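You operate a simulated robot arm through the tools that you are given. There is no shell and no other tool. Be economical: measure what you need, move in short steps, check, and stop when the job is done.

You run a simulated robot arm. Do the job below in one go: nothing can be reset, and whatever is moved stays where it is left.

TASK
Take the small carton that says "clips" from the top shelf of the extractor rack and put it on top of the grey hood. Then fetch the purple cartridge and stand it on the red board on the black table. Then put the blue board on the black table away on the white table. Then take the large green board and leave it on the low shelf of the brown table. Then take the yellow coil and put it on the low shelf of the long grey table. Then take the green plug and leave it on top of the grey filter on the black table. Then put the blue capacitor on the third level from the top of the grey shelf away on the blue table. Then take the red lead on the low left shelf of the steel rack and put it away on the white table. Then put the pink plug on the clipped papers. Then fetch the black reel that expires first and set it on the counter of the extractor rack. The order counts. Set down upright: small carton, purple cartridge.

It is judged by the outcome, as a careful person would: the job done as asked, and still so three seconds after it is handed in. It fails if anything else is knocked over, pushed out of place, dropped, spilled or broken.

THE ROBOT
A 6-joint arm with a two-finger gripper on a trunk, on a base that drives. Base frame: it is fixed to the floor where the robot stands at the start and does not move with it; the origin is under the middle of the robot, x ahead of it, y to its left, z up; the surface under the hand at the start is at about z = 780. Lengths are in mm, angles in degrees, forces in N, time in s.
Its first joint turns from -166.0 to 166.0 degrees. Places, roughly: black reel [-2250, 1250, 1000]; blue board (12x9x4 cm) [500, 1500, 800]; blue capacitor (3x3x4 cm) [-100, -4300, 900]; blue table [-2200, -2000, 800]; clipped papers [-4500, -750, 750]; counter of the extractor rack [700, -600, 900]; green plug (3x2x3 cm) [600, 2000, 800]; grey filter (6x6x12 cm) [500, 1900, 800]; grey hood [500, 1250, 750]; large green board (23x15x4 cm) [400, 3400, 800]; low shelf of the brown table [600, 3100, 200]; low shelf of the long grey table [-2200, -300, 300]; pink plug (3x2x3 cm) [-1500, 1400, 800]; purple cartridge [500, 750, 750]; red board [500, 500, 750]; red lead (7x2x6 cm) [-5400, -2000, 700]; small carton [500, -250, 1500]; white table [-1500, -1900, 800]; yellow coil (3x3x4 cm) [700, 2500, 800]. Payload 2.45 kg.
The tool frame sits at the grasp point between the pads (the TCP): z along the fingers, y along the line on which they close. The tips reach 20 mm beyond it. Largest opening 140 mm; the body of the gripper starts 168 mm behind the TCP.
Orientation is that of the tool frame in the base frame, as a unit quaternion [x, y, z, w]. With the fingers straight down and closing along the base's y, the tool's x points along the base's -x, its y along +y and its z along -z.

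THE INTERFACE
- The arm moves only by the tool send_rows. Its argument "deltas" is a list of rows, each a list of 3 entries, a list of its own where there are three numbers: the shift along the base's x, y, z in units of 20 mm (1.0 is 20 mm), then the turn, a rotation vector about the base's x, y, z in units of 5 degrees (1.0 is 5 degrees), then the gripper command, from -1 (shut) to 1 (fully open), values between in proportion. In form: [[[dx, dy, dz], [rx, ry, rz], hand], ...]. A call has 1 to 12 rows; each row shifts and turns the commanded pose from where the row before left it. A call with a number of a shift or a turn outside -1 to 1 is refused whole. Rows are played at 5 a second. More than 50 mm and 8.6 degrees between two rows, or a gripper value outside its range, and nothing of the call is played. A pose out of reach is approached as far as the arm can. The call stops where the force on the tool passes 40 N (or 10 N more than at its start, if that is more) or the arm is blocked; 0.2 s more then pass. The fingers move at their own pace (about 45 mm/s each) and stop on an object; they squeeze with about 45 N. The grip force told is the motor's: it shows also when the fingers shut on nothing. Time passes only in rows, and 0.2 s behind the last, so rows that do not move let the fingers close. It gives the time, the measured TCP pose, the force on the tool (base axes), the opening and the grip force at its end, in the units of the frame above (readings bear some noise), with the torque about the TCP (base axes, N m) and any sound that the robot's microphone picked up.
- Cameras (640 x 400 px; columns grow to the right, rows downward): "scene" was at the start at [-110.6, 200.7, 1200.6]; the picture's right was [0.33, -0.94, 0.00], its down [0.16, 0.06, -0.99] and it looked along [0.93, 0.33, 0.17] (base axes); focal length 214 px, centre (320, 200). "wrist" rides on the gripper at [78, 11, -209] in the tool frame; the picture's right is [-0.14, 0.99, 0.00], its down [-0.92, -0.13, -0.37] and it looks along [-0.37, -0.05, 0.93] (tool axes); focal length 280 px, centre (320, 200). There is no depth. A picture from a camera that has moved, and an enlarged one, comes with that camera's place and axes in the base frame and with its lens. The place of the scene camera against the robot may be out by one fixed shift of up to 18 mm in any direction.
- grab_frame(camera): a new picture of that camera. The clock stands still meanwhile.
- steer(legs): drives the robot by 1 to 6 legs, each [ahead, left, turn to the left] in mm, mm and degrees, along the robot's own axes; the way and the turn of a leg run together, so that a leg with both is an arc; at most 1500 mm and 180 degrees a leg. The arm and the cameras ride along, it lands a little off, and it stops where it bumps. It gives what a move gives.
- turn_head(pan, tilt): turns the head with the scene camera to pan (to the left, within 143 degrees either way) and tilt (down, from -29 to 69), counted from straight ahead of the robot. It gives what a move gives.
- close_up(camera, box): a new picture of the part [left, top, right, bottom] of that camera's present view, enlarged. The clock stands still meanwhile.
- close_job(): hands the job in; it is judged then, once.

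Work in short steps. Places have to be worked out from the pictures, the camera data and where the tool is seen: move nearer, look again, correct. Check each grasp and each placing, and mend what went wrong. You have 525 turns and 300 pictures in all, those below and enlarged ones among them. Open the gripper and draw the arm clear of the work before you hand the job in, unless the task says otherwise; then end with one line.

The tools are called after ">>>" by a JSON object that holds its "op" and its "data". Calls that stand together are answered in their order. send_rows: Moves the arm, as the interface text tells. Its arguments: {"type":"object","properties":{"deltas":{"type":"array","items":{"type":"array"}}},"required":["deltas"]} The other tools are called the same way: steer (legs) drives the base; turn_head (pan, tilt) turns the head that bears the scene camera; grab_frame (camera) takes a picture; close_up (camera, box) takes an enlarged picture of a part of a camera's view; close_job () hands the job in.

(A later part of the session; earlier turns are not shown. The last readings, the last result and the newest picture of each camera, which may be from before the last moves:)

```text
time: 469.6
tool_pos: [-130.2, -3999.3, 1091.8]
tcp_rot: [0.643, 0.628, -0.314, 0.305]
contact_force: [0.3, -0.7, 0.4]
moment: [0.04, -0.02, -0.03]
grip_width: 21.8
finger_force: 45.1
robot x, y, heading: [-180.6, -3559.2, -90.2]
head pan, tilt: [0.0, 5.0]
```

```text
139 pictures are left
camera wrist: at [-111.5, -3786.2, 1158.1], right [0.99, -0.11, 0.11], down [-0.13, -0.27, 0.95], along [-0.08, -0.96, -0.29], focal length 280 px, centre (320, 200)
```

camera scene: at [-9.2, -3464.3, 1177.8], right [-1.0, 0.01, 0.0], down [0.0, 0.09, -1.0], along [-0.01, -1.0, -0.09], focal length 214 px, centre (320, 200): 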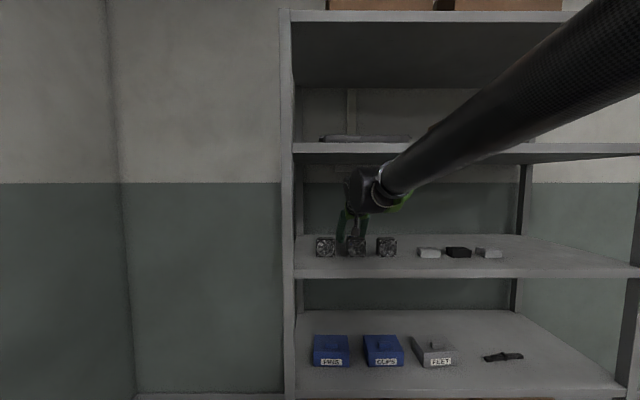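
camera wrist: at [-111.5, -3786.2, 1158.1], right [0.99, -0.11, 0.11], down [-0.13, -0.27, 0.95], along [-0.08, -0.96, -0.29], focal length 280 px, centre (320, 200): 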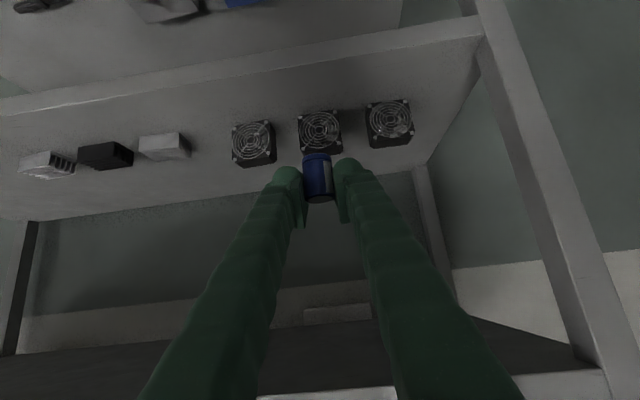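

Out and clear. I drive via the corridor to the west side of the blue table.

>>> {"op": "steer", "data": {"legs": [[-320, 0, 0], [0, 0, -90], [1500, 0, 0], [1500, 0, 0], [0, 0, -180], [0, 1150, 0]]}}

>>> {"op": "turn_head", "data": {"pan": 0, "tilt": 20}}

>>> {"op": "grab_frame", "data": {"camera": "scene"}}

```text
time: 502.4
tool_pos: [-2688.3, -2003.4, 1091.2]
tcp_rot: [0.027, 0.899, -0.015, 0.437]
contact_force: [-0.8, 0.2, 0.5]
moment: [-0.02, -0.01, -0.01]
grip_width: 21.7
finger_force: 44.9
robot x, y, heading: [-3128.2, -2041.3, -2.5]
head pan, tilt: [0.0, 5.0]
```

```text
time: 503.2
tool_pos: [-2688.6, -2002.7, 1090.8]
tcp_rot: [0.026, 0.899, -0.014, 0.437]
contact_force: [0.3, 0.3, 0.4]
moment: [0.01, 0.0, -0.01]
grip_width: 21.3
finger_force: 45.0
robot x, y, heading: [-3133.7, -2040.4, -2.5]
head pan, tilt: [0.0, 20.0]
```

```text
138 pictures are left
camera scene: at [-3221.1, -1865.8, 1153.5], right [-0.04, -1.0, 0.0], down [-0.34, 0.01, -0.94], along [0.94, -0.04, -0.34], focal length 214 px, centre (320, 200)
```

scene: 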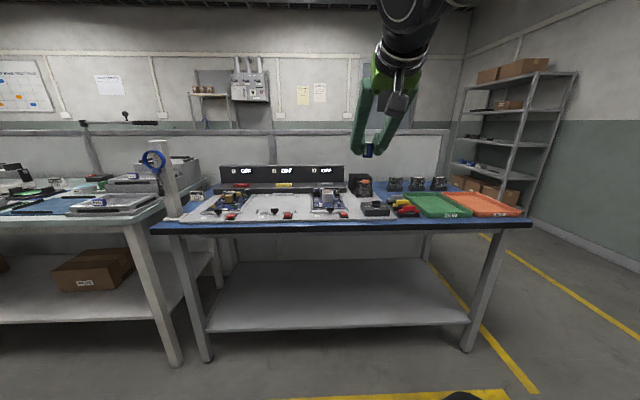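

>>> {"op": "close_up", "data": {"camera": "scene", "box": [150, 150, 390, 250]}}

>>> {"op": "close_up", "data": {"camera": "scene", "box": [320, 150, 540, 240]}}

```text
2.67 times, centred on (270, 200) of scene
camera zoom: at [-3221.1, -1865.8, 1153.5], right [-0.04, -1.0, 0.0], down [-0.34, 0.01, -0.94], along [0.94, -0.04, -0.34], focal length 572 px, centre (453, 200)
```

zoom: 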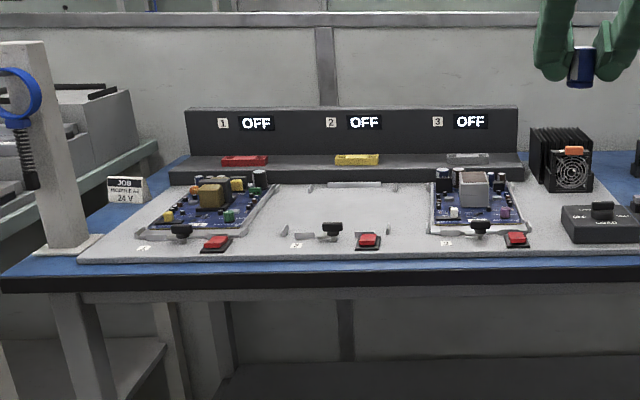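

```text
2.91 times, centred on (430, 195) of scene
camera zoom: at [-3221.1, -1865.8, 1153.5], right [-0.04, -1.0, 0.0], down [-0.34, 0.01, -0.94], along [0.94, -0.04, -0.34], focal length 624 px, centre (0, 214)
```

zoom: 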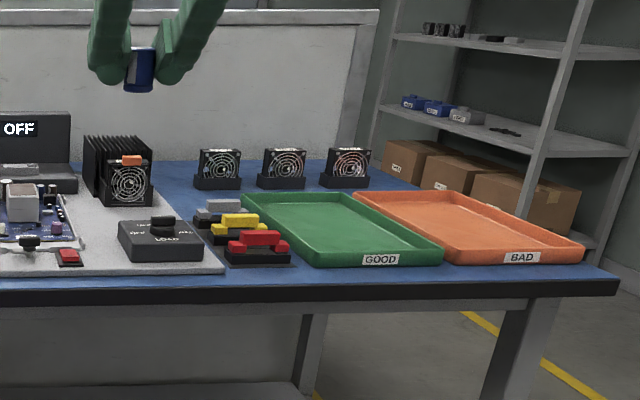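

Free blue surface seems to exist between the heatsink/load box and the first fan holder, around (-2200,-2210). I move so the wrist camera looks there.

>>> {"op": "steer", "data": {"legs": [[0, -190, 2.5], [200, 0, 0]]}}

>>> {"op": "send_rows", "data": {"deltas": [[[1, 0, 0], [0, 0, 0], -1], [[1, 0, 0], [0, 0, 0], -1], [[1, 0, 0], [0, 0, 0], -1], [[1, 0, 0], [0, 0, 0], -1], [[1, 0, 0], [0, 0, 0], -1], [[1, 0, 0], [0, 0, 0], -1]]}}

>>> {"op": "grab_frame", "data": {"camera": "wrist"}}

```text
time: 505.9
tool_pos: [-2494.1, -2175.4, 1091.8]
tcp_rot: [0.007, 0.899, -0.005, 0.437]
contact_force: [-0.3, -0.1, -0.8]
moment: [0.01, 0.0, -0.03]
grip_width: 21.6
finger_force: 45.0
robot x, y, heading: [-2932.4, -2231.5, 0.2]
head pan, tilt: [0.0, 20.0]
```

```text
time: 507.3
tool_pos: [-2374.5, -2175.6, 1091.7]
tcp_rot: [0.007, 0.899, -0.005, 0.438]
contact_force: [0.5, 0.3, -0.1]
moment: [-0.02, 0.03, -0.04]
grip_width: 21.6
finger_force: 44.8
robot x, y, heading: [-2933.2, -2235.3, 0.3]
head pan, tilt: [0.0, 20.0]
```

```text
135 pictures are left
camera wrist: at [-2585.2, -2159.3, 1158.1], right [0.1, 0.99, 0.11], down [0.28, -0.13, 0.95], along [0.96, -0.07, -0.29], focal length 280 px, centre (320, 200)
```

wrist: 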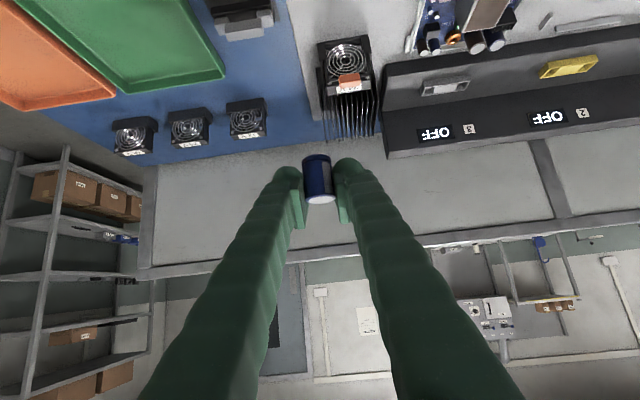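

Free blue area centred ≈(-2180,-2265). I move above it and lower.

>>> {"op": "send_rows", "data": {"deltas": [[[0.97, -0.45, 0], [0, 0, 0], -1], [[0.97, -0.45, 0], [0, 0, 0], -1], [[0.97, -0.45, 0], [0, 0, 0], -1], [[0.97, -0.45, 0], [0, 0, 0], -1], [[0.97, -0.45, 0], [0, 0, 0], -1], [[0.97, -0.45, 0], [0, 0, 0], -1], [[0.97, -0.45, 0], [0, 0, 0], -1], [[0.97, -0.45, 0], [0, 0, 0], -1], [[0.97, -0.45, 0], [0, 0, 0], -1], [[0.97, -0.45, 0], [0, 0, 0], -1]]}}

>>> {"op": "send_rows", "data": {"deltas": [[[0, 0, -1], [0, 0, 0], -1], [[0, 0, -1], [0, 0, 0], -1], [[0, 0, -1], [0, 0, 0], -1], [[0, 0, -1], [0, 0, 0], -1], [[0, 0, -1], [0, 0, 0], -1], [[0, 0, -1], [0, 0, 0], -1], [[0, 0, -1], [0, 0, 0], -1], [[0, 0, -1], [0, 0, 0], -1], [[0, 0, -1], [0, 0, 0], -1]]}}

>>> {"op": "grab_frame", "data": {"camera": "wrist"}}

>>> {"op": "grab_frame", "data": {"camera": "scene"}}

```text
time: 509.5
tool_pos: [-2180.5, -2264.3, 1092.3]
tcp_rot: [0.007, 0.899, -0.005, 0.438]
contact_force: [0.2, -1.0, 0.3]
moment: [-0.01, 0.01, -0.02]
grip_width: 21.2
finger_force: 44.9
robot x, y, heading: [-2935.4, -2233.1, 0.2]
head pan, tilt: [0.0, 20.0]
```

```text
time: 511.5
tool_pos: [-2180.8, -2264.5, 912.1]
tcp_rot: [0.008, 0.899, -0.005, 0.438]
contact_force: [-0.5, -0.7, -0.1]
moment: [0.0, -0.03, 0.03]
grip_width: 21.2
finger_force: 45.0
robot x, y, heading: [-2932.0, -2231.4, 0.2]
head pan, tilt: [0.0, 20.0]
```

```text
134 pictures are left
camera wrist: at [-2391.5, -2249.7, 978.1], right [0.1, 0.99, 0.11], down [0.28, -0.13, 0.95], along [0.96, -0.07, -0.29], focal length 280 px, centre (320, 200)
```

wrist: 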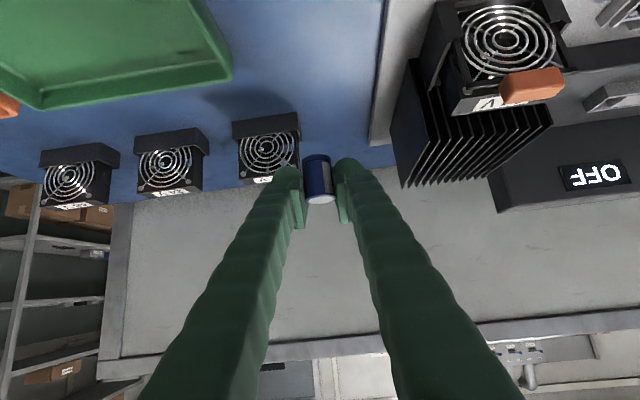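

```text
133 pictures are left
camera scene: at [-3031.9, -2060.1, 1153.5], right [0.0, -1.0, 0.0], down [-0.34, 0.0, -0.94], along [0.94, 0.0, -0.34], focal length 214 px, centre (320, 200)
```

scene: 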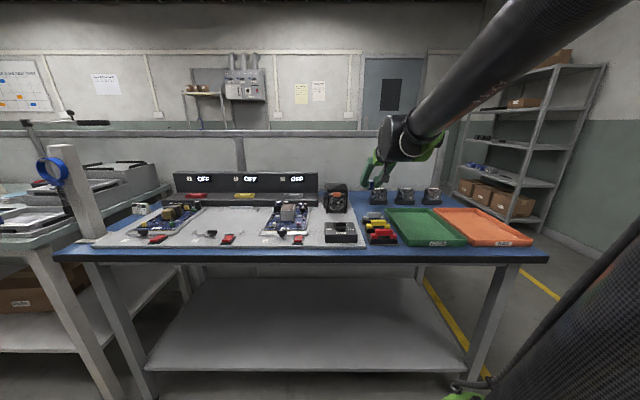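

>>> {"op": "send_rows", "data": {"deltas": [[[0, 0, -1], [0, 0, 0], -1], [[0, 0, -1], [0, 0, 0], -1], [[0, 0, -1], [0, 0, 0], -1], [[0, 0, -0.5], [0, 0, 0], -1], [[0, 0, -0.3], [0, 0, 0], -1]]}}

>>> {"op": "grab_frame", "data": {"camera": "wrist"}}

```text
time: 512.7
tool_pos: [-2180.8, -2264.4, 836.4]
tcp_rot: [0.007, 0.899, -0.004, 0.437]
contact_force: [-0.1, -0.2, -0.2]
moment: [0.0, -0.01, 0.03]
grip_width: 21.5
finger_force: 44.9
robot x, y, heading: [-2930.5, -2235.5, 0.3]
head pan, tilt: [0.0, 20.0]
```

```text
132 pictures are left
camera wrist: at [-2391.7, -2249.1, 901.8], right [0.1, 0.99, 0.11], down [0.28, -0.13, 0.95], along [0.96, -0.07, -0.29], focal length 280 px, centre (320, 200)
```

wrist: 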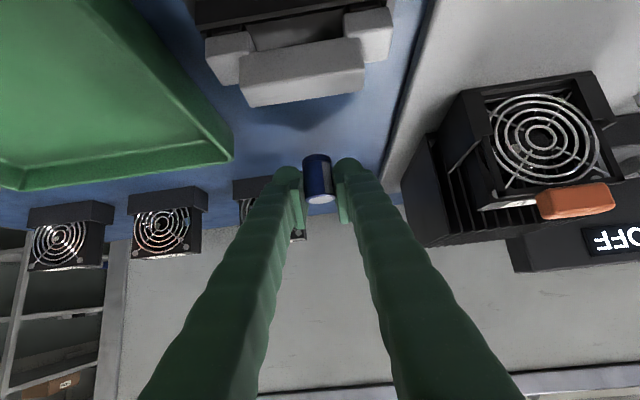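

>>> {"op": "send_rows", "data": {"deltas": [[[0, 0, -0.25], [0, 0, 0], -1], [[0, 0, -0.25], [0, 0, 0], -1], [[0, 0, -0.2], [0, 0, 0], -1], [[0, 0, -0.15], [0, 0, 0], -1], [[0, 0, -0.15], [0, 0, 0], -1]]}}

>>> {"op": "send_rows", "data": {"deltas": [[[0, 0, -0.12], [0, 0, 0], -1], [[0, 0, -0.12], [0, 0, 0], -1], [[0, 0, -0.12], [0, 0, 0], -1], [[0, 0, -0.12], [0, 0, 0], -1]]}}

```text
time: 513.9
tool_pos: [-2181.2, -2264.3, 816.4]
tcp_rot: [0.007, 0.899, -0.005, 0.437]
contact_force: [0.8, -0.2, 0.1]
moment: [-0.01, -0.01, -0.01]
grip_width: 21.3
finger_force: 44.8
robot x, y, heading: [-2934.5, -2233.7, 0.3]
head pan, tilt: [0.0, 20.0]
```

```text
time: 514.7
tool_pos: [-2179.7, -2264.0, 812.2]
tcp_rot: [0.007, 0.897, -0.005, 0.441]
contact_force: [-0.7, -0.3, 20.3]
moment: [-0.04, 0.02, -0.02]
grip_width: 21.6
finger_force: 44.9
robot x, y, heading: [-2932.9, -2230.1, 0.4]
head pan, tilt: [0.0, 20.0]
stopped in row 3: the force on the tool passed its limit at 43 N (the readings are from after the stop); the commanded pose is now the measured one
```

Contact. Release and withdraw backward-up.

>>> {"op": "send_rows", "data": {"deltas": [[[0, 0, 0.1], [0, 0, 0], -0.5], [[0, 0, 0], [0, 0, 0], -0.35], [[0, 0, 0], [0, 0, 0], -0.35], [[0, 0, 1], [0, 0, 0], -0.35], [[0, 0, 1], [0, 0, 0], -0.35], [[0, 0, 1], [0, 0, 0], -0.35], [[-0.5, 0, 1], [0, 0, 0], -0.35], [[-0.5, 0, 1], [0, 0, 0], -0.35], [[-0.5, 0, 1], [0, 0, 0], -0.35]]}}

>>> {"op": "grab_frame", "data": {"camera": "wrist"}}

```text
time: 516.7
tool_pos: [-2210.4, -2263.9, 933.1]
tcp_rot: [0.007, 0.898, -0.005, 0.439]
contact_force: [-0.1, 0.0, -0.2]
moment: [0.03, 0.04, 0.02]
grip_width: 45.4
finger_force: 0.1
robot x, y, heading: [-2935.2, -2229.1, 0.4]
head pan, tilt: [0.0, 20.0]
```

```text
131 pictures are left
camera wrist: at [-2420.5, -2248.8, 998.8], right [0.1, 0.99, 0.11], down [0.27, -0.13, 0.95], along [0.96, -0.07, -0.28], focal length 280 px, centre (320, 200)
```

wrist: 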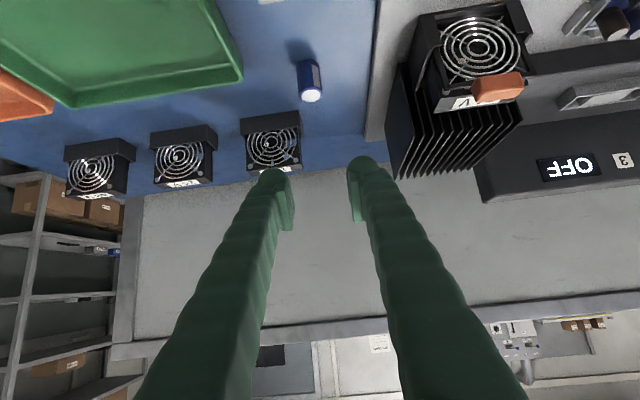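

Capacitor placed. Next the red lead on the steel rack: retract, back off, turn to face -x and look.

>>> {"op": "send_rows", "data": {"deltas": [[[-1, 0, 1], [0, 0.5, 0], 0], [[-1, 0, 1], [0, 0.5, 0], 0], [[-1, 0, 1], [0, 0.4, 0], 0], [[-1, 0, 1], [0, 0, 0], 0], [[-1, 0, 1], [0, 0, 0], 0], [[-1, 0, 1], [0, 0, 0], 0], [[-1, 0, 1], [0, 0, 0], 0], [[-1, 0, 0], [0, 0, 0], 0], [[-1, 0, 0], [0, 0, 0], 0], [[-1, 0, 0], [0, 0, 0], 0]]}}

>>> {"op": "steer", "data": {"legs": [[-450, 0, 0], [0, 0, 180]]}}

>>> {"op": "turn_head", "data": {"pan": 5, "tilt": 10}}

>>> {"op": "grab_frame", "data": {"camera": "scene"}}

```text
time: 518.9
tool_pos: [-2409.2, -2264.4, 1072.4]
tcp_rot: [0.008, 0.924, -0.006, 0.383]
contact_force: [0.4, 0.4, 0.2]
moment: [-0.01, 0.02, 0.01]
grip_width: 70.0
finger_force: 0.1
robot x, y, heading: [-2932.0, -2232.7, 0.0]
head pan, tilt: [0.0, 20.0]
```

```text
time: 529.0
tool_pos: [-3911.4, -2202.6, 1072.8]
tcp_rot: [0.923, -0.007, -0.384, -0.005]
contact_force: [-0.3, -0.6, -0.2]
moment: [0.02, 0.01, -0.01]
grip_width: 69.9
finger_force: 0.1
robot x, y, heading: [-3386.5, -2233.2, -179.8]
head pan, tilt: [0.0, 20.0]
```

```text
time: 529.7
tool_pos: [-3910.9, -2203.7, 1073.0]
tcp_rot: [0.924, -0.007, -0.383, -0.006]
contact_force: [-0.4, -0.6, 1.0]
moment: [-0.02, 0.01, 0.01]
grip_width: 69.9
finger_force: 0.0
robot x, y, heading: [-3386.7, -2234.9, -179.8]
head pan, tilt: [5.0, 10.0]
```

```text
130 pictures are left
camera scene: at [-3288.9, -2418.7, 1169.7], right [-0.09, 1.0, 0.0], down [0.17, 0.02, -0.98], along [-0.98, -0.09, -0.17], focal length 214 px, centre (320, 200)
```

scene: 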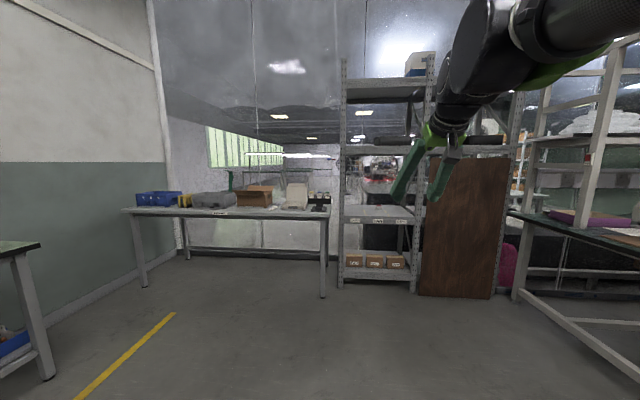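

>>> {"op": "close_up", "data": {"camera": "scene", "box": [325, 130, 445, 290]}}

```text
2.50 times, centred on (385, 210) of scene
camera zoom: at [-3288.9, -2418.7, 1169.7], right [-0.09, 1.0, 0.0], down [0.17, 0.02, -0.98], along [-0.98, -0.09, -0.17], focal length 536 px, centre (158, 175)
```

zoom: 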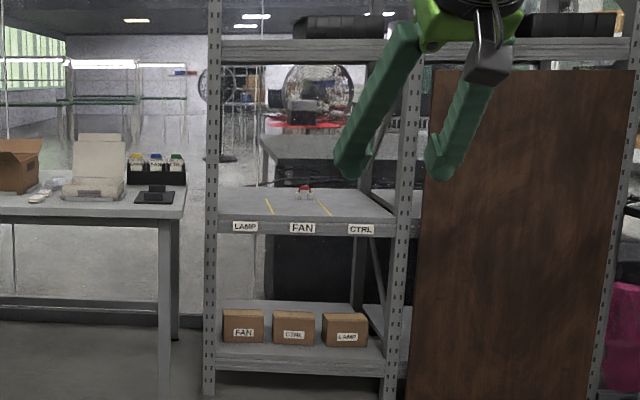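

The red lead is on the labelled shelf at ≈(-5420,-2036, 700). I drive up to it for a wrist view.

>>> {"op": "steer", "data": {"legs": [[0, -165, 0], [950, 0, 0]]}}

>>> {"op": "grab_frame", "data": {"camera": "wrist"}}

>>> {"op": "grab_frame", "data": {"camera": "scene"}}

```text
time: 535.7
tool_pos: [-4863.0, -2049.4, 1072.7]
tcp_rot: [0.924, -0.004, -0.383, -0.004]
contact_force: [-0.3, -0.8, -0.8]
moment: [0.02, 0.01, 0.03]
grip_width: 70.2
finger_force: 0.1
robot x, y, heading: [-4341.7, -2075.5, -179.7]
head pan, tilt: [5.0, 10.0]
```

```text
128 pictures are left
camera wrist: at [-4657.4, -2062.3, 1163.3], right [-0.11, -0.99, 0.09], down [-0.39, 0.13, 0.91], along [-0.92, 0.06, -0.4], focal length 280 px, centre (320, 200)
```

wrist: 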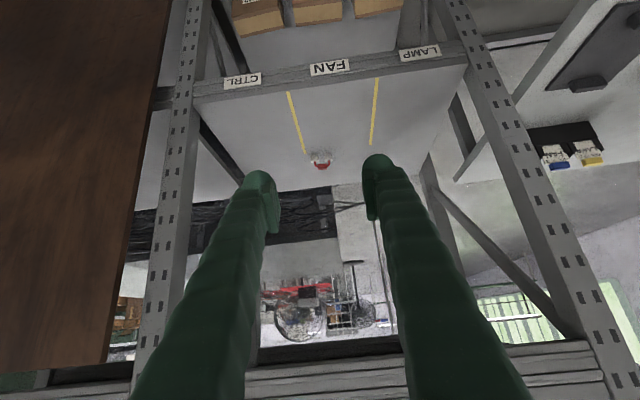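

```text
127 pictures are left
camera scene: at [-4239.3, -2261.1, 1169.8], right [-0.1, 1.0, 0.0], down [0.17, 0.02, -0.98], along [-0.98, -0.1, -0.17], focal length 214 px, centre (320, 200)
```

scene: 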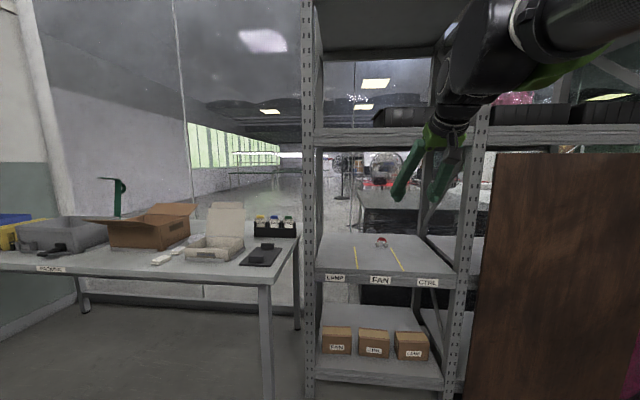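

>>> {"op": "close_up", "data": {"camera": "wrist", "box": [272, 120, 368, 180]}}

>>> {"op": "close_up", "data": {"camera": "scene", "box": [350, 220, 414, 260]}}

```text
6.67 times, centred on (320, 150) of wrist
camera zoom: at [-4657.4, -2062.3, 1163.3], right [-0.11, -0.99, 0.09], down [-0.39, 0.13, 0.91], along [-0.92, 0.06, -0.4], focal length 1869 px, centre (320, 533)
```

zoom: 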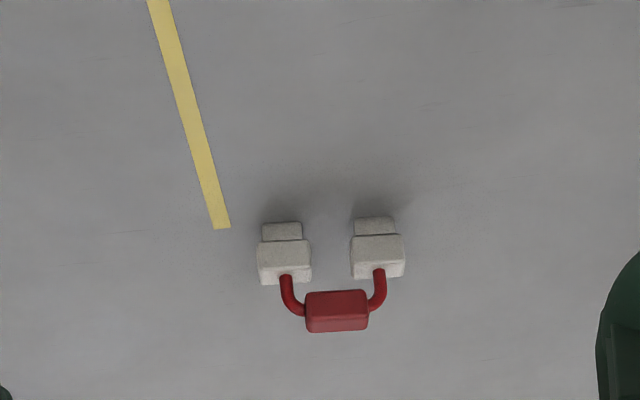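

```text
10.00 times, centred on (382, 240) of scene
camera zoom: at [-4239.3, -2261.1, 1169.8], right [-0.1, 1.0, 0.0], down [0.17, 0.02, -0.98], along [-0.98, -0.1, -0.17], focal length 2145 px, centre (-300, -200)
```

zoom: 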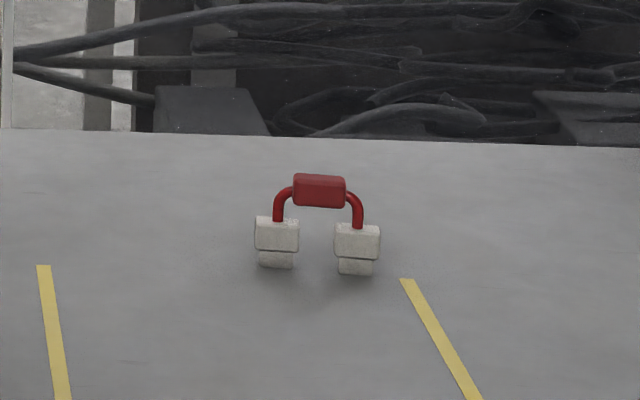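

The lead is a U-shaped jumper on two white plugs, ~67 mm across, centre ≈(-5400,-2032), shelf z≈690, turned ~-8.5°. I lower the hand outside the rack, yaw it, open to ~100 and drive in.

>>> {"op": "send_rows", "data": {"deltas": [[[0, 0, -1], [0, 0, -1], 0.4], [[0, 0, -1], [0, 0, -0.7], 0.4], [[0, 0, -1], [0, 0, 0], 0.4], [[0, 0, -1], [0, 0, 0], 0.4], [[0, 0, -1], [0, 0, 0], 0.4], [[0, 0, -1], [0, 0, 0], 0.4], [[0, 0, -1], [0, 0, 0], 0.4], [[0, 0, -1], [0, 0, 0], 0.4], [[0, 0, -1], [0, 0, 0], 0.4], [[0, 0, -1], [0, 0, 0], 0.4], [[0, 0, -1], [0, 0, 0], 0.4]]}}

>>> {"op": "steer", "data": {"legs": [[370, 0, 0]]}}

>>> {"op": "grab_frame", "data": {"camera": "wrist"}}

```text
time: 538.1
tool_pos: [-4861.6, -2049.3, 852.7]
tcp_rot: [0.921, -0.072, -0.382, -0.033]
contact_force: [0.2, -0.6, 0.3]
moment: [0.0, 0.02, 0.02]
grip_width: 98.1
finger_force: 0.1
robot x, y, heading: [-4340.2, -2077.0, -179.1]
head pan, tilt: [5.0, 10.0]
```

```text
time: 540.5
tool_pos: [-5232.0, -2053.4, 852.6]
tcp_rot: [0.92, -0.073, -0.382, -0.033]
contact_force: [0.7, -0.3, 0.0]
moment: [-0.02, 0.01, 0.01]
grip_width: 98.1
finger_force: 0.1
robot x, y, heading: [-4707.8, -2078.7, -179.4]
head pan, tilt: [5.0, 10.0]
```

```text
124 pictures are left
camera wrist: at [-5031.6, -2095.8, 943.9], right [-0.25, -0.96, 0.09], down [-0.36, 0.18, 0.91], along [-0.9, 0.2, -0.4], focal length 280 px, centre (320, 200)
```

wrist: 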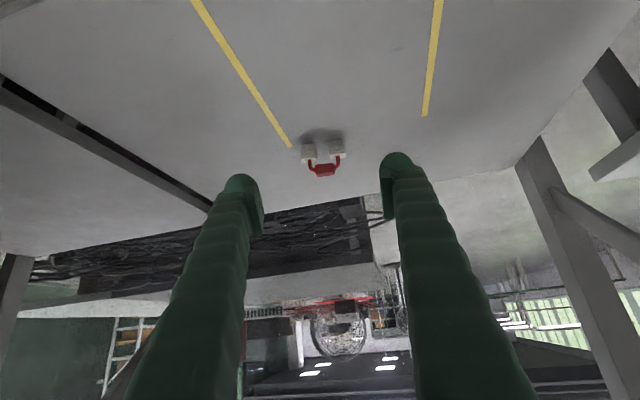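

>>> {"op": "send_rows", "data": {"deltas": [[[-1, 0.16, -0.7], [0, 0, 0], 0.4], [[-1, 0.16, -0.7], [0, 0, 0], 0.4], [[-1, 0.16, -0.7], [0, 0, 0], 0.4], [[-1, 0.16, -0.7], [0, 0, 0], 0.4], [[-1, 0.16, -0.8], [0, 0, 0], 0.4]]}}

>>> {"op": "close_up", "data": {"camera": "wrist", "box": [200, 100, 440, 250]}}

```text
time: 541.6
tool_pos: [-5330.9, -2037.0, 781.3]
tcp_rot: [0.921, -0.072, -0.382, -0.033]
contact_force: [0.1, 0.0, -0.1]
moment: [-0.03, 0.03, -0.03]
grip_width: 98.1
finger_force: 0.2
robot x, y, heading: [-4706.8, -2081.4, -179.4]
head pan, tilt: [5.0, 10.0]
```

```text
2.67 times, centred on (320, 175) of wrist
camera zoom: at [-5130.8, -2080.4, 872.3], right [-0.25, -0.96, 0.09], down [-0.36, 0.18, 0.91], along [-0.9, 0.2, -0.4], focal length 748 px, centre (320, 267)
```

zoom: 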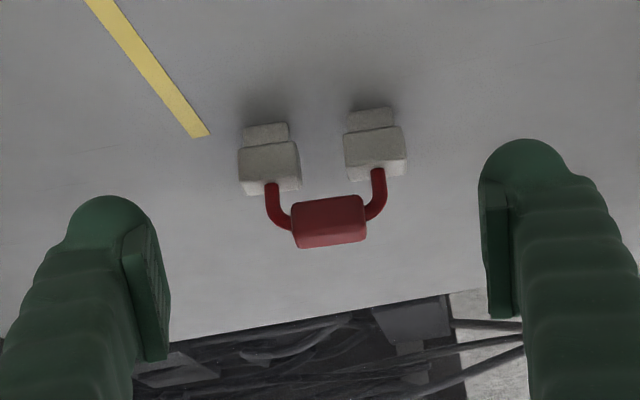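

Aligned now. Final approach to the plugs.

>>> {"op": "send_rows", "data": {"deltas": [[[-0.92, 0.17, -0.9], [0, 0, 0], 0.3], [[-0.92, 0.17, -0.9], [0, 0, 0], 0.3], [[-0.92, 0.17, -0.9], [0, 0, 0], 0.3]]}}

>>> {"op": "close_up", "data": {"camera": "wrist", "box": [200, 100, 440, 250]}}

```text
time: 542.5
tool_pos: [-5387.1, -2027.4, 727.8]
tcp_rot: [0.921, -0.073, -0.382, -0.033]
contact_force: [0.4, -0.3, 0.0]
moment: [-0.01, 0.01, -0.02]
grip_width: 91.3
finger_force: 0.1
robot x, y, heading: [-4705.7, -2081.1, -179.2]
head pan, tilt: [5.0, 10.0]
```

```text
2.67 times, centred on (320, 175) of wrist
camera zoom: at [-5186.6, -2070.7, 818.1], right [-0.25, -0.96, 0.09], down [-0.36, 0.18, 0.91], along [-0.9, 0.2, -0.4], focal length 748 px, centre (320, 267)
```

zoom: 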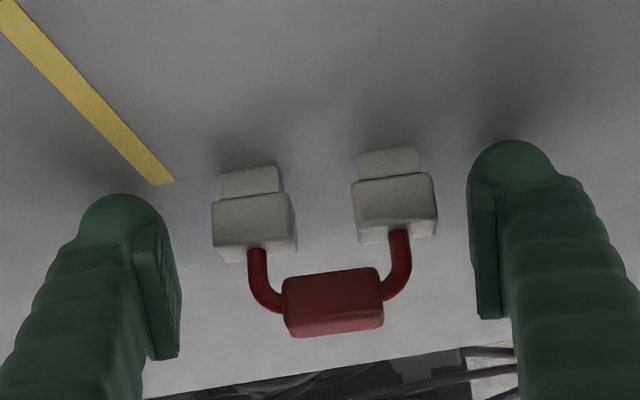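

>>> {"op": "send_rows", "data": {"deltas": [[[-0.1, 0, -0.3], [0, 0, 0], 0.2], [[0, 0, 0], [0, 0, 0], -0.2], [[0, 0, 0], [0, 0, 0], -1], [[0, 0, 0], [0, 0, 0], -1], [[0, 0, 0], [0, 0, 0], -1]]}}

>>> {"op": "close_up", "data": {"camera": "wrist", "box": [200, 100, 440, 250]}}

```text
time: 543.2
tool_pos: [-5390.3, -2033.0, 723.6]
tcp_rot: [0.92, -0.071, -0.385, -0.031]
contact_force: [4.5, -38.4, 42.0]
moment: [-2.72, 0.12, 0.45]
grip_width: 67.5
finger_force: 21.6
robot x, y, heading: [-4703.7, -2082.9, -179.3]
head pan, tilt: [5.0, 10.0]
stopped in row 3: the force on the tool passed its limit at 41 N (the readings are from after the stop); the commanded pose is now the measured one
```

```text
2.67 times, centred on (320, 175) of wrist
camera zoom: at [-5188.8, -2074.6, 813.6], right [-0.25, -0.96, 0.1], down [-0.36, 0.18, 0.91], along [-0.9, 0.19, -0.39], focal length 748 px, centre (320, 267)
```

zoom: 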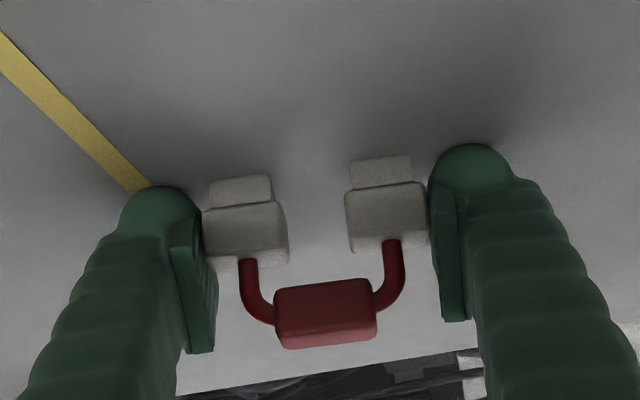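

Tip touched the shelf while closing; raise 5 mm and finish the grip.

>>> {"op": "send_rows", "data": {"deltas": [[[0, 0.15, 0.3], [0, 0, 0], -0.1], [[0, 0, 0], [0, 0, 0], -1], [[0, 0, 0], [0, 0, 0], -1], [[0, 0, 0], [0, 0, 0], -1]]}}

>>> {"op": "close_up", "data": {"camera": "wrist", "box": [200, 100, 440, 250]}}

```text
time: 544.2
tool_pos: [-5389.5, -2024.2, 728.0]
tcp_rot: [0.921, -0.072, -0.383, -0.032]
contact_force: [0.2, -0.2, 0.0]
moment: [0.01, -0.02, -0.03]
grip_width: 64.1
finger_force: 44.7
robot x, y, heading: [-4707.7, -2084.9, -179.6]
head pan, tilt: [5.0, 10.0]
```

```text
2.67 times, centred on (320, 175) of wrist
camera zoom: at [-5188.6, -2067.3, 818.5], right [-0.25, -0.96, 0.09], down [-0.36, 0.18, 0.91], along [-0.9, 0.2, -0.4], focal length 748 px, centre (320, 267)
```

zoom: 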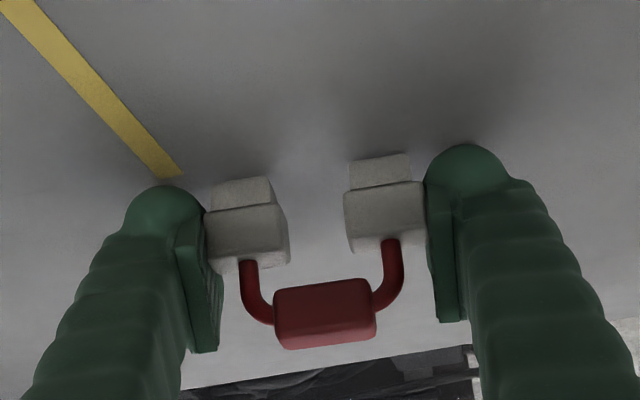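

Gripped at 64 mm with 45 N. Lift and verify.

>>> {"op": "send_rows", "data": {"deltas": [[[0, 0, 0.5], [0, 0, 0], -1], [[0, 0, 1], [0, 0, 0], -1], [[0, 0, 1], [0, 0, 0], -1], [[0.5, 0, 0.7], [0, 0, 0], -1], [[1, 0, 0.5], [0, 0, 0], -1]]}}

>>> {"op": "grab_frame", "data": {"camera": "wrist"}}

```text
time: 545.4
tool_pos: [-5359.4, -2024.5, 803.6]
tcp_rot: [0.92, -0.073, -0.383, -0.033]
contact_force: [-0.9, 1.2, 1.3]
moment: [0.02, -0.01, 0.01]
grip_width: 64.4
finger_force: 45.1
robot x, y, heading: [-4709.4, -2081.7, -179.4]
head pan, tilt: [5.0, 10.0]
```

```text
119 pictures are left
camera wrist: at [-5159.2, -2067.5, 893.2], right [-0.25, -0.96, 0.09], down [-0.36, 0.18, 0.91], along [-0.9, 0.2, -0.4], focal length 280 px, centre (320, 200)
```

wrist: 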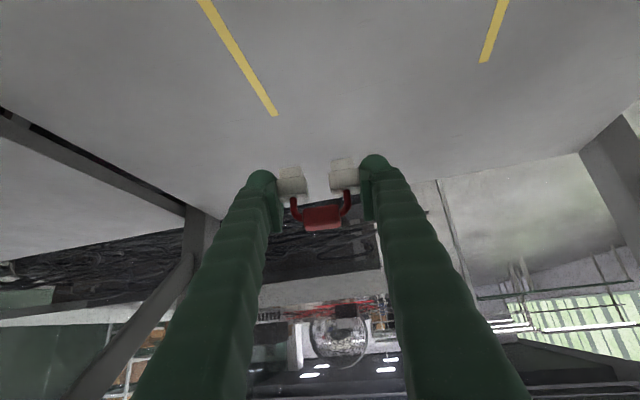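

Held. I back out of the rack, raise the arm, and drive the corridor backwards to the white table's east side (heading stays 180°).

>>> {"op": "steer", "data": {"legs": [[-650, 0, 0]]}}

>>> {"op": "send_rows", "data": {"deltas": [[[0.5, 0, 1], [0, 0, 0], -1], [[0.5, 0, 1], [0, 0, 0], -1], [[0.5, 0, 1], [0, 0, 0], -1], [[0.5, 0, 1], [0, 0, 0], -1], [[0.5, 0, 1], [0, 0, 0], -1], [[0.5, 0, 1], [0, 0, 0], -1], [[0.5, 0, 1], [0, 0, 0], -1], [[0.5, 0, 1], [0, 0, 0], -1], [[0.5, 0, 1], [0, 0, 0], -1], [[0.5, 0, 1], [0, 0, 0], -1], [[0.5, 0, 1], [0, 0, 0], -1], [[0.5, 0, 1], [0, 0, 0], -1]]}}

>>> {"op": "steer", "data": {"legs": [[-800, 0, 0], [0, 1170, 0], [-1500, 0, 0], [-1400, 0, 0], [0, -1500, 0]]}}

>>> {"op": "turn_head", "data": {"pan": 5, "tilt": 20}}

>>> {"op": "grab_frame", "data": {"camera": "scene"}}

```text
time: 549.0
tool_pos: [-4708.9, -2020.2, 801.8]
tcp_rot: [0.921, -0.07, -0.382, -0.032]
contact_force: [0.2, 0.5, -0.8]
moment: [0.0, 0.03, -0.02]
grip_width: 63.8
finger_force: 45.8
robot x, y, heading: [-4054.4, -2071.6, -178.9]
head pan, tilt: [5.0, 10.0]
```

```text
time: 551.6
tool_pos: [-4588.9, -2020.2, 1044.0]
tcp_rot: [0.921, -0.07, -0.383, -0.032]
contact_force: [0.2, -0.1, -0.3]
moment: [0.01, -0.01, -0.02]
grip_width: 64.3
finger_force: 45.3
robot x, y, heading: [-4055.2, -2069.4, -179.1]
head pan, tilt: [5.0, 10.0]
```

```text
time: 582.1
tool_pos: [-891.2, -1625.3, 1043.9]
tcp_rot: [0.92, -0.073, -0.383, -0.032]
contact_force: [0.4, -1.1, -0.8]
moment: [0.03, 0.0, 0.01]
grip_width: 64.4
finger_force: 44.7
robot x, y, heading: [-354.6, -1683.6, -179.2]
head pan, tilt: [5.0, 10.0]
```

```text
time: 582.8
tool_pos: [-891.2, -1626.2, 1042.9]
tcp_rot: [0.921, -0.072, -0.382, -0.032]
contact_force: [-0.6, -0.6, 0.2]
moment: [0.03, 0.0, -0.03]
grip_width: 64.0
finger_force: 45.2
robot x, y, heading: [-357.1, -1680.1, -179.6]
head pan, tilt: [5.0, 20.0]
```

```text
118 pictures are left
camera scene: at [-260.8, -1867.2, 1153.5], right [-0.1, 1.0, 0.0], down [0.34, 0.03, -0.94], along [-0.94, -0.09, -0.34], focal length 214 px, centre (320, 200)
```

scene: 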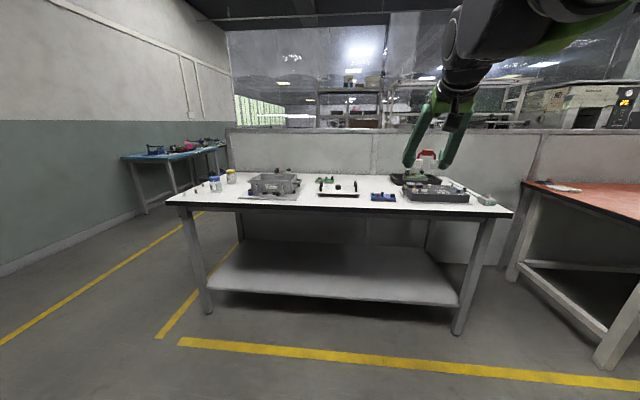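

Free white space lies behind the blue board, around (-1450,-1665). I approach.

>>> {"op": "steer", "data": {"legs": [[330, 0, 0]]}}

>>> {"op": "send_rows", "data": {"deltas": [[[-1, -0.2, -0.5], [0, 0, 0], -1], [[-1, -0.2, -0.5], [0, 0, 0], -1], [[-1, -0.2, -0.5], [0, 0, 0], -1], [[-1, -0.2, -0.5], [0, 0, 0], -1], [[-1, -0.2, -0.5], [0, 0, 0], -1], [[-1, -0.2, -0.5], [0, 0, 0], -1], [[-1, -0.2, -0.5], [0, 0, 0], -1], [[-1, -0.2, -0.5], [0, 0, 0], -1]]}}

>>> {"op": "grab_frame", "data": {"camera": "wrist"}}

>>> {"op": "grab_frame", "data": {"camera": "scene"}}

```text
time: 585.0
tool_pos: [-1221.7, -1628.2, 1042.5]
tcp_rot: [0.92, -0.074, -0.383, -0.034]
contact_force: [-0.5, -0.6, -0.3]
moment: [-0.04, 0.01, 0.0]
grip_width: 64.3
finger_force: 44.6
robot x, y, heading: [-686.8, -1688.7, -179.8]
head pan, tilt: [5.0, 20.0]
```

```text
time: 586.8
tool_pos: [-1383.8, -1658.7, 962.7]
tcp_rot: [0.92, -0.074, -0.383, -0.034]
contact_force: [0.8, -0.4, -1.2]
moment: [-0.01, -0.01, 0.01]
grip_width: 64.4
finger_force: 44.7
robot x, y, heading: [-690.5, -1686.2, -179.4]
head pan, tilt: [5.0, 20.0]
```

```text
117 pictures are left
camera wrist: at [-1181.7, -1703.0, 1053.5], right [-0.26, -0.96, 0.09], down [-0.36, 0.18, 0.91], along [-0.9, 0.2, -0.4], focal length 280 px, centre (320, 200)
```

wrist: 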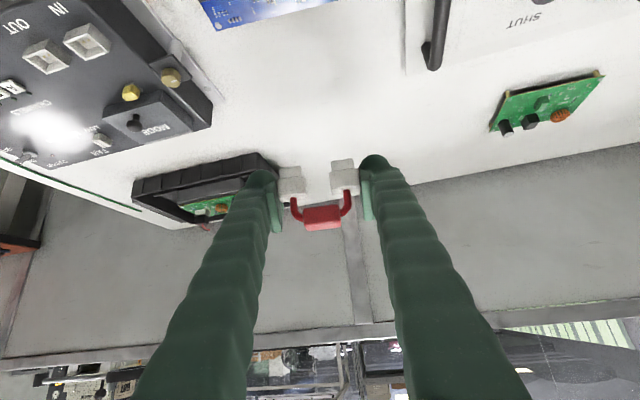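

```text
116 pictures are left
camera scene: at [-591.2, -1869.8, 1153.5], right [-0.09, 1.0, 0.0], down [0.34, 0.03, -0.94], along [-0.94, -0.09, -0.34], focal length 214 px, centre (320, 200)
```

scene: 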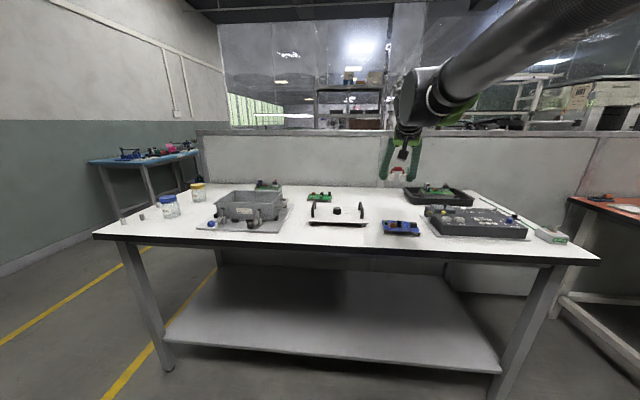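

>>> {"op": "send_rows", "data": {"deltas": [[[-0.9, -0.1, -1], [0, 0, 0], -1], [[-0.9, -0.1, -1], [0, 0, 0], -1], [[-0.9, -0.1, -1], [0, 0, 0], -1], [[-0.5, 0, -1], [0, 0, 0], -1], [[0, 0, -1], [0, 0, 0], -1], [[0, 0, -0.6], [0, 0, 0], -1]]}}

>>> {"op": "grab_frame", "data": {"camera": "wrist"}}

```text
time: 588.2
tool_pos: [-1446.1, -1666.3, 850.8]
tcp_rot: [0.92, -0.074, -0.383, -0.034]
contact_force: [0.2, -0.6, 0.1]
moment: [-0.01, -0.01, -0.01]
grip_width: 64.0
finger_force: 44.5
robot x, y, heading: [-689.6, -1687.3, -179.6]
head pan, tilt: [5.0, 20.0]
```

```text
115 pictures are left
camera wrist: at [-1245.2, -1709.3, 941.5], right [-0.26, -0.96, 0.09], down [-0.36, 0.18, 0.91], along [-0.9, 0.2, -0.4], focal length 280 px, centre (320, 200)
```

wrist: 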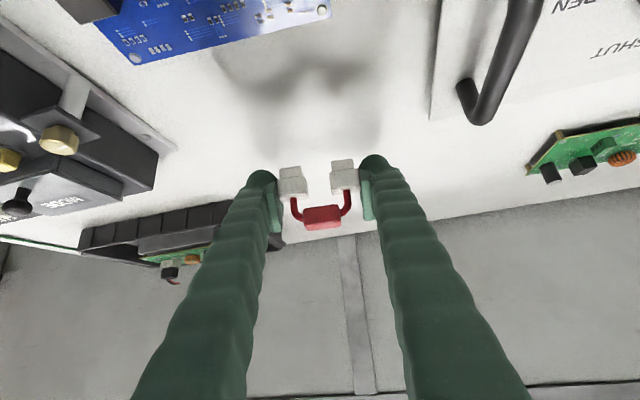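

>>> {"op": "send_rows", "data": {"deltas": [[[0, 0, -0.6], [0, 0, 0], -1], [[0, 0, -0.4], [0, 0, 0], -1], [[0, 0, -0.25], [0, 0, 0], -1], [[0, 0, -0.2], [0, 0, 0], -1]]}}

>>> {"op": "send_rows", "data": {"deltas": [[[0, 0, -0.15], [0, 0, 0], -1], [[0, 0, -0.15], [0, 0, 0], -1], [[0, 0, -0.15], [0, 0, 0], -1], [[0, 0, -0.15], [0, 0, 0], -1], [[0, 0, -0.15], [0, 0, 0], -1]]}}

```text
time: 589.2
tool_pos: [-1444.6, -1665.9, 822.4]
tcp_rot: [0.92, -0.074, -0.383, -0.033]
contact_force: [0.1, 0.2, -0.2]
moment: [0.0, -0.01, 0.0]
grip_width: 64.3
finger_force: 45.3
robot x, y, heading: [-684.8, -1687.5, -179.7]
head pan, tilt: [5.0, 20.0]
```

```text
time: 590.4
tool_pos: [-1444.9, -1665.2, 806.9]
tcp_rot: [0.92, -0.074, -0.383, -0.033]
contact_force: [-0.5, 0.0, -0.1]
moment: [-0.01, -0.01, 0.0]
grip_width: 64.3
finger_force: 45.1
robot x, y, heading: [-687.9, -1685.8, -179.4]
head pan, tilt: [5.0, 20.0]
```

>>> {"op": "send_rows", "data": {"deltas": [[[0, 0, -0.12], [0, 0, 0], -1], [[0, 0, -0.12], [0, 0, 0], -1], [[0, 0, -0.12], [0, 0, 0], -1], [[0, 0, -0.12], [0, 0, 0], -1], [[0, 0, -0.12], [0, 0, 0], -1]]}}

>>> {"op": "grab_frame", "data": {"camera": "wrist"}}

```text
time: 591.1
tool_pos: [-1444.7, -1664.4, 803.9]
tcp_rot: [0.919, -0.074, -0.385, -0.034]
contact_force: [4.2, -0.2, 21.9]
moment: [-0.06, -0.2, -0.02]
grip_width: 64.4
finger_force: 45.0
robot x, y, heading: [-691.1, -1687.7, -179.5]
head pan, tilt: [5.0, 20.0]
stopped in row 3: the force on the tool passed its limit at 45 N (the readings are from after the stop); the commanded pose is now the measured one
```

```text
114 pictures are left
camera wrist: at [-1245.0, -1708.8, 893.9], right [-0.25, -0.96, 0.09], down [-0.36, 0.18, 0.92], along [-0.9, 0.2, -0.39], focal length 280 px, centre (320, 200)
```

wrist: 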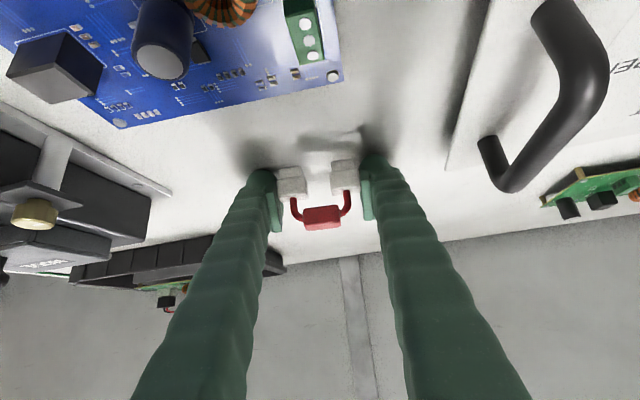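

Contact; release and rise.

>>> {"op": "send_rows", "data": {"deltas": [[[0, 0, 0.1], [0, 0, 0], 0], [[0, 0, 0], [0, 0, 0], 0.15], [[0, 0, 0], [0, 0, 0], 0.2], [[0, 0, 1], [0, 0, 0], 0.2], [[0, 0, 1], [0, 0, 0], 0.2], [[0, 0, 1], [0, 0, 0], 0.2], [[0.5, 0, 1], [0, 0, 0], 0.2], [[0.5, 0, 1], [0, 0, 0], 0.2], [[0.5, 0, 1], [0, 0, 0], 0.2], [[0.5, 0, 1], [0, 0, 0], 0.2], [[0.5, 0, 1], [0, 0, 0], 0.2]]}}

>>> {"op": "grab_frame", "data": {"camera": "wrist"}}

```text
time: 593.5
tool_pos: [-1395.6, -1666.2, 965.9]
tcp_rot: [0.92, -0.073, -0.384, -0.033]
contact_force: [0.0, -0.3, -0.9]
moment: [0.02, 0.02, 0.0]
grip_width: 83.8
finger_force: 0.1
robot x, y, heading: [-685.7, -1684.8, -179.3]
head pan, tilt: [5.0, 20.0]
```

```text
113 pictures are left
camera wrist: at [-1195.1, -1709.3, 1055.4], right [-0.26, -0.96, 0.09], down [-0.36, 0.18, 0.91], along [-0.9, 0.2, -0.39], focal length 280 px, centre (320, 200)
```

wrist: 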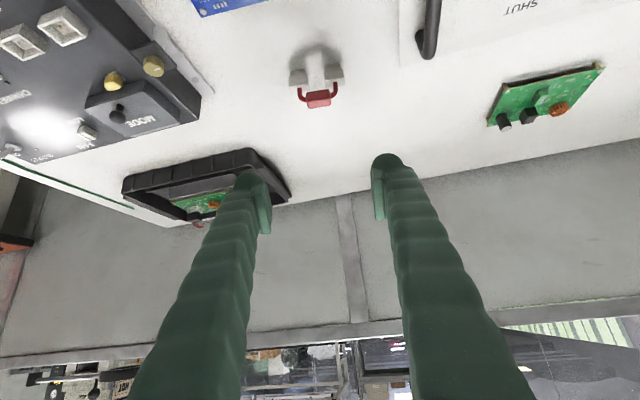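

Lead placed. Next the pink plug: retract, back off and slide north along the orange table, still facing -x.

>>> {"op": "send_rows", "data": {"deltas": [[[1, 0, 0.7], [0, 0, 0], 0], [[1, 0, 0.7], [0, 0, 0], 0], [[1, 0, 0.7], [0, 0, 0], 0], [[1, 0, 0.7], [0, 0, 0], 0], [[1, 0, 0.7], [0, 0, 0], 0], [[1, 0, 0.7], [0, 0, 0], 0], [[1, 0, 0.7], [0, 0, 0], 0], [[1, 0, 0.7], [0, 0, 0], 0], [[1, 0, 0.7], [0, 0, 0], 0], [[1, 0, 0.7], [0, 0, 0], 0], [[0, 0, 0], [0, 0, 1], 0], [[0, 0, 0], [0, 0, 0.7], 0]]}}

>>> {"op": "steer", "data": {"legs": [[-270, 0, -0.7], [0, -1500, 0], [0, -1400, 0]]}}

>>> {"op": "turn_head", "data": {"pan": 0, "tilt": 20}}

>>> {"op": "grab_frame", "data": {"camera": "scene"}}

```text
time: 596.1
tool_pos: [-1197.6, -1665.6, 1105.9]
tcp_rot: [0.922, -0.005, -0.386, -0.005]
contact_force: [0.3, 0.3, 0.1]
moment: [0.02, 0.01, -0.01]
grip_width: 69.9
finger_force: 0.0
robot x, y, heading: [-690.2, -1683.8, -179.7]
head pan, tilt: [5.0, 20.0]
```

```text
time: 611.6
tool_pos: [-927.7, 1231.9, 1105.2]
tcp_rot: [0.923, -0.006, -0.385, -0.005]
contact_force: [0.4, 1.2, -0.5]
moment: [0.0, 0.03, -0.01]
grip_width: 70.1
finger_force: 0.1
robot x, y, heading: [-423.0, 1213.3, -179.7]
head pan, tilt: [5.0, 20.0]
```

```text
time: 612.2
tool_pos: [-928.2, 1231.9, 1104.5]
tcp_rot: [0.923, -0.005, -0.386, -0.004]
contact_force: [0.2, -0.2, 0.1]
moment: [-0.01, 0.01, -0.01]
grip_width: 70.0
finger_force: 0.0
robot x, y, heading: [-423.4, 1209.3, -179.7]
head pan, tilt: [0.0, 20.0]
```

```text
112 pictures are left
camera scene: at [-323.5, 1036.3, 1153.5], right [-0.01, 1.0, 0.0], down [0.34, 0.0, -0.94], along [-0.94, -0.01, -0.34], focal length 214 px, centre (320, 200)
```

scene: 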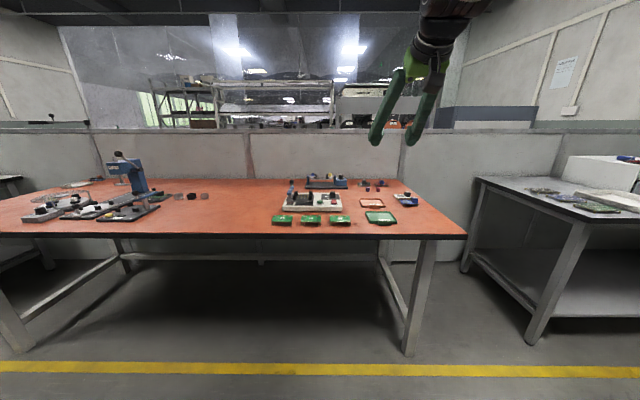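

>>> {"op": "close_up", "data": {"camera": "scene", "box": [260, 160, 440, 240]}}

>>> {"op": "grab_frame", "data": {"camera": "wrist"}}

```text
3.56 times, centred on (350, 200) of scene
camera zoom: at [-323.5, 1036.3, 1153.5], right [-0.01, 1.0, 0.0], down [0.34, 0.0, -0.94], along [-0.94, -0.01, -0.34], focal length 763 px, centre (213, 200)
```

zoom: 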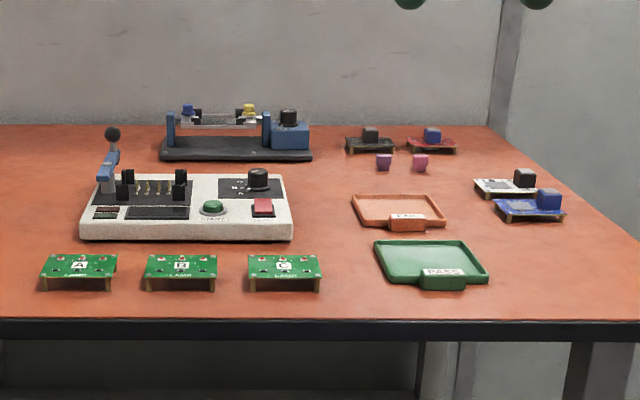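

```text
110 pictures are left
camera wrist: at [-723.2, 1218.9, 1194.8], right [-0.11, -0.99, 0.09], down [-0.38, 0.13, 0.91], along [-0.92, 0.06, -0.39], focal length 280 px, centre (320, 200)
```

wrist: 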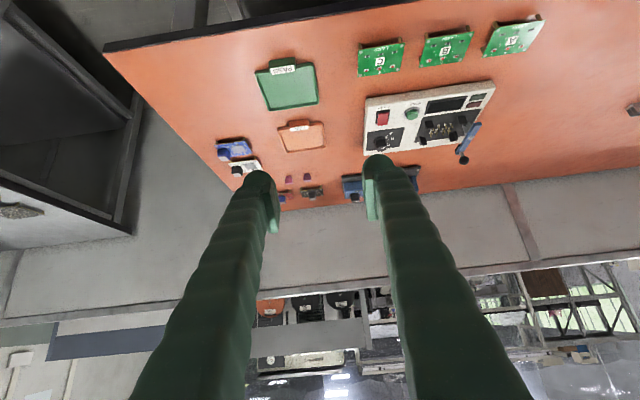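

Pink plug ≈(-1482,1350), a purple one beside it. I drive closer and bring the hand vertical above it.

>>> {"op": "steer", "data": {"legs": [[220, -100, 0]]}}

>>> {"op": "send_rows", "data": {"deltas": [[[-1, 0, 0], [0, -1, 0], -0.2], [[-1, 0, 0], [0, -1, 0], -0.2], [[-1, 0, 0], [0, -1, 0], -0.2], [[-1, 0, 0], [0, -1, 0], -0.2], [[-1, 0, 0], [0, -1, 0], -0.2], [[-1, 0, 0], [0, -1, 0], -0.2], [[-1, 0, 0], [0, -1, 0], -0.2], [[-1, 0, 0], [0, -1, 0], -0.2], [[-1, 0, 0], [0, -1, 0], -0.2], [[-1, 0, 0], [0, 0, 0], -0.2], [[-1, 0, 0], [0, 0, 0], -0.2], [[-1, 0, 0], [0, 0, 0], -0.2]]}}

>>> {"op": "grab_frame", "data": {"camera": "wrist"}}

```text
time: 614.0
tool_pos: [-1148.1, 1332.1, 1104.9]
tcp_rot: [0.923, -0.005, -0.386, -0.004]
contact_force: [0.0, 0.1, -0.7]
moment: [0.0, 0.0, -0.01]
grip_width: 69.8
finger_force: 0.2
robot x, y, heading: [-646.3, 1310.9, -179.9]
head pan, tilt: [0.0, 20.0]
```

```text
time: 616.6
tool_pos: [-1389.6, 1332.3, 1105.2]
tcp_rot: [1.0, -0.003, -0.004, -0.006]
contact_force: [0.5, -0.7, 0.7]
moment: [0.01, 0.09, 0.0]
grip_width: 55.9
finger_force: 0.0
robot x, y, heading: [-643.2, 1312.6, -179.6]
head pan, tilt: [0.0, 20.0]
```

```text
109 pictures are left
camera wrist: at [-1308.8, 1317.9, 1312.2], right [-0.14, -0.99, -0.01], down [-0.92, 0.13, 0.38], along [-0.37, 0.06, -0.93], focal length 280 px, centre (320, 200)
```

wrist: 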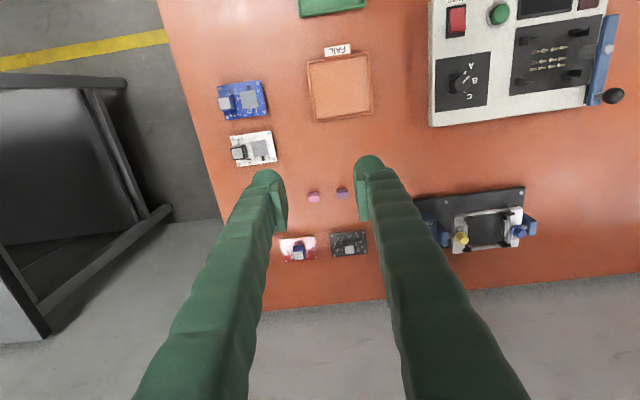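

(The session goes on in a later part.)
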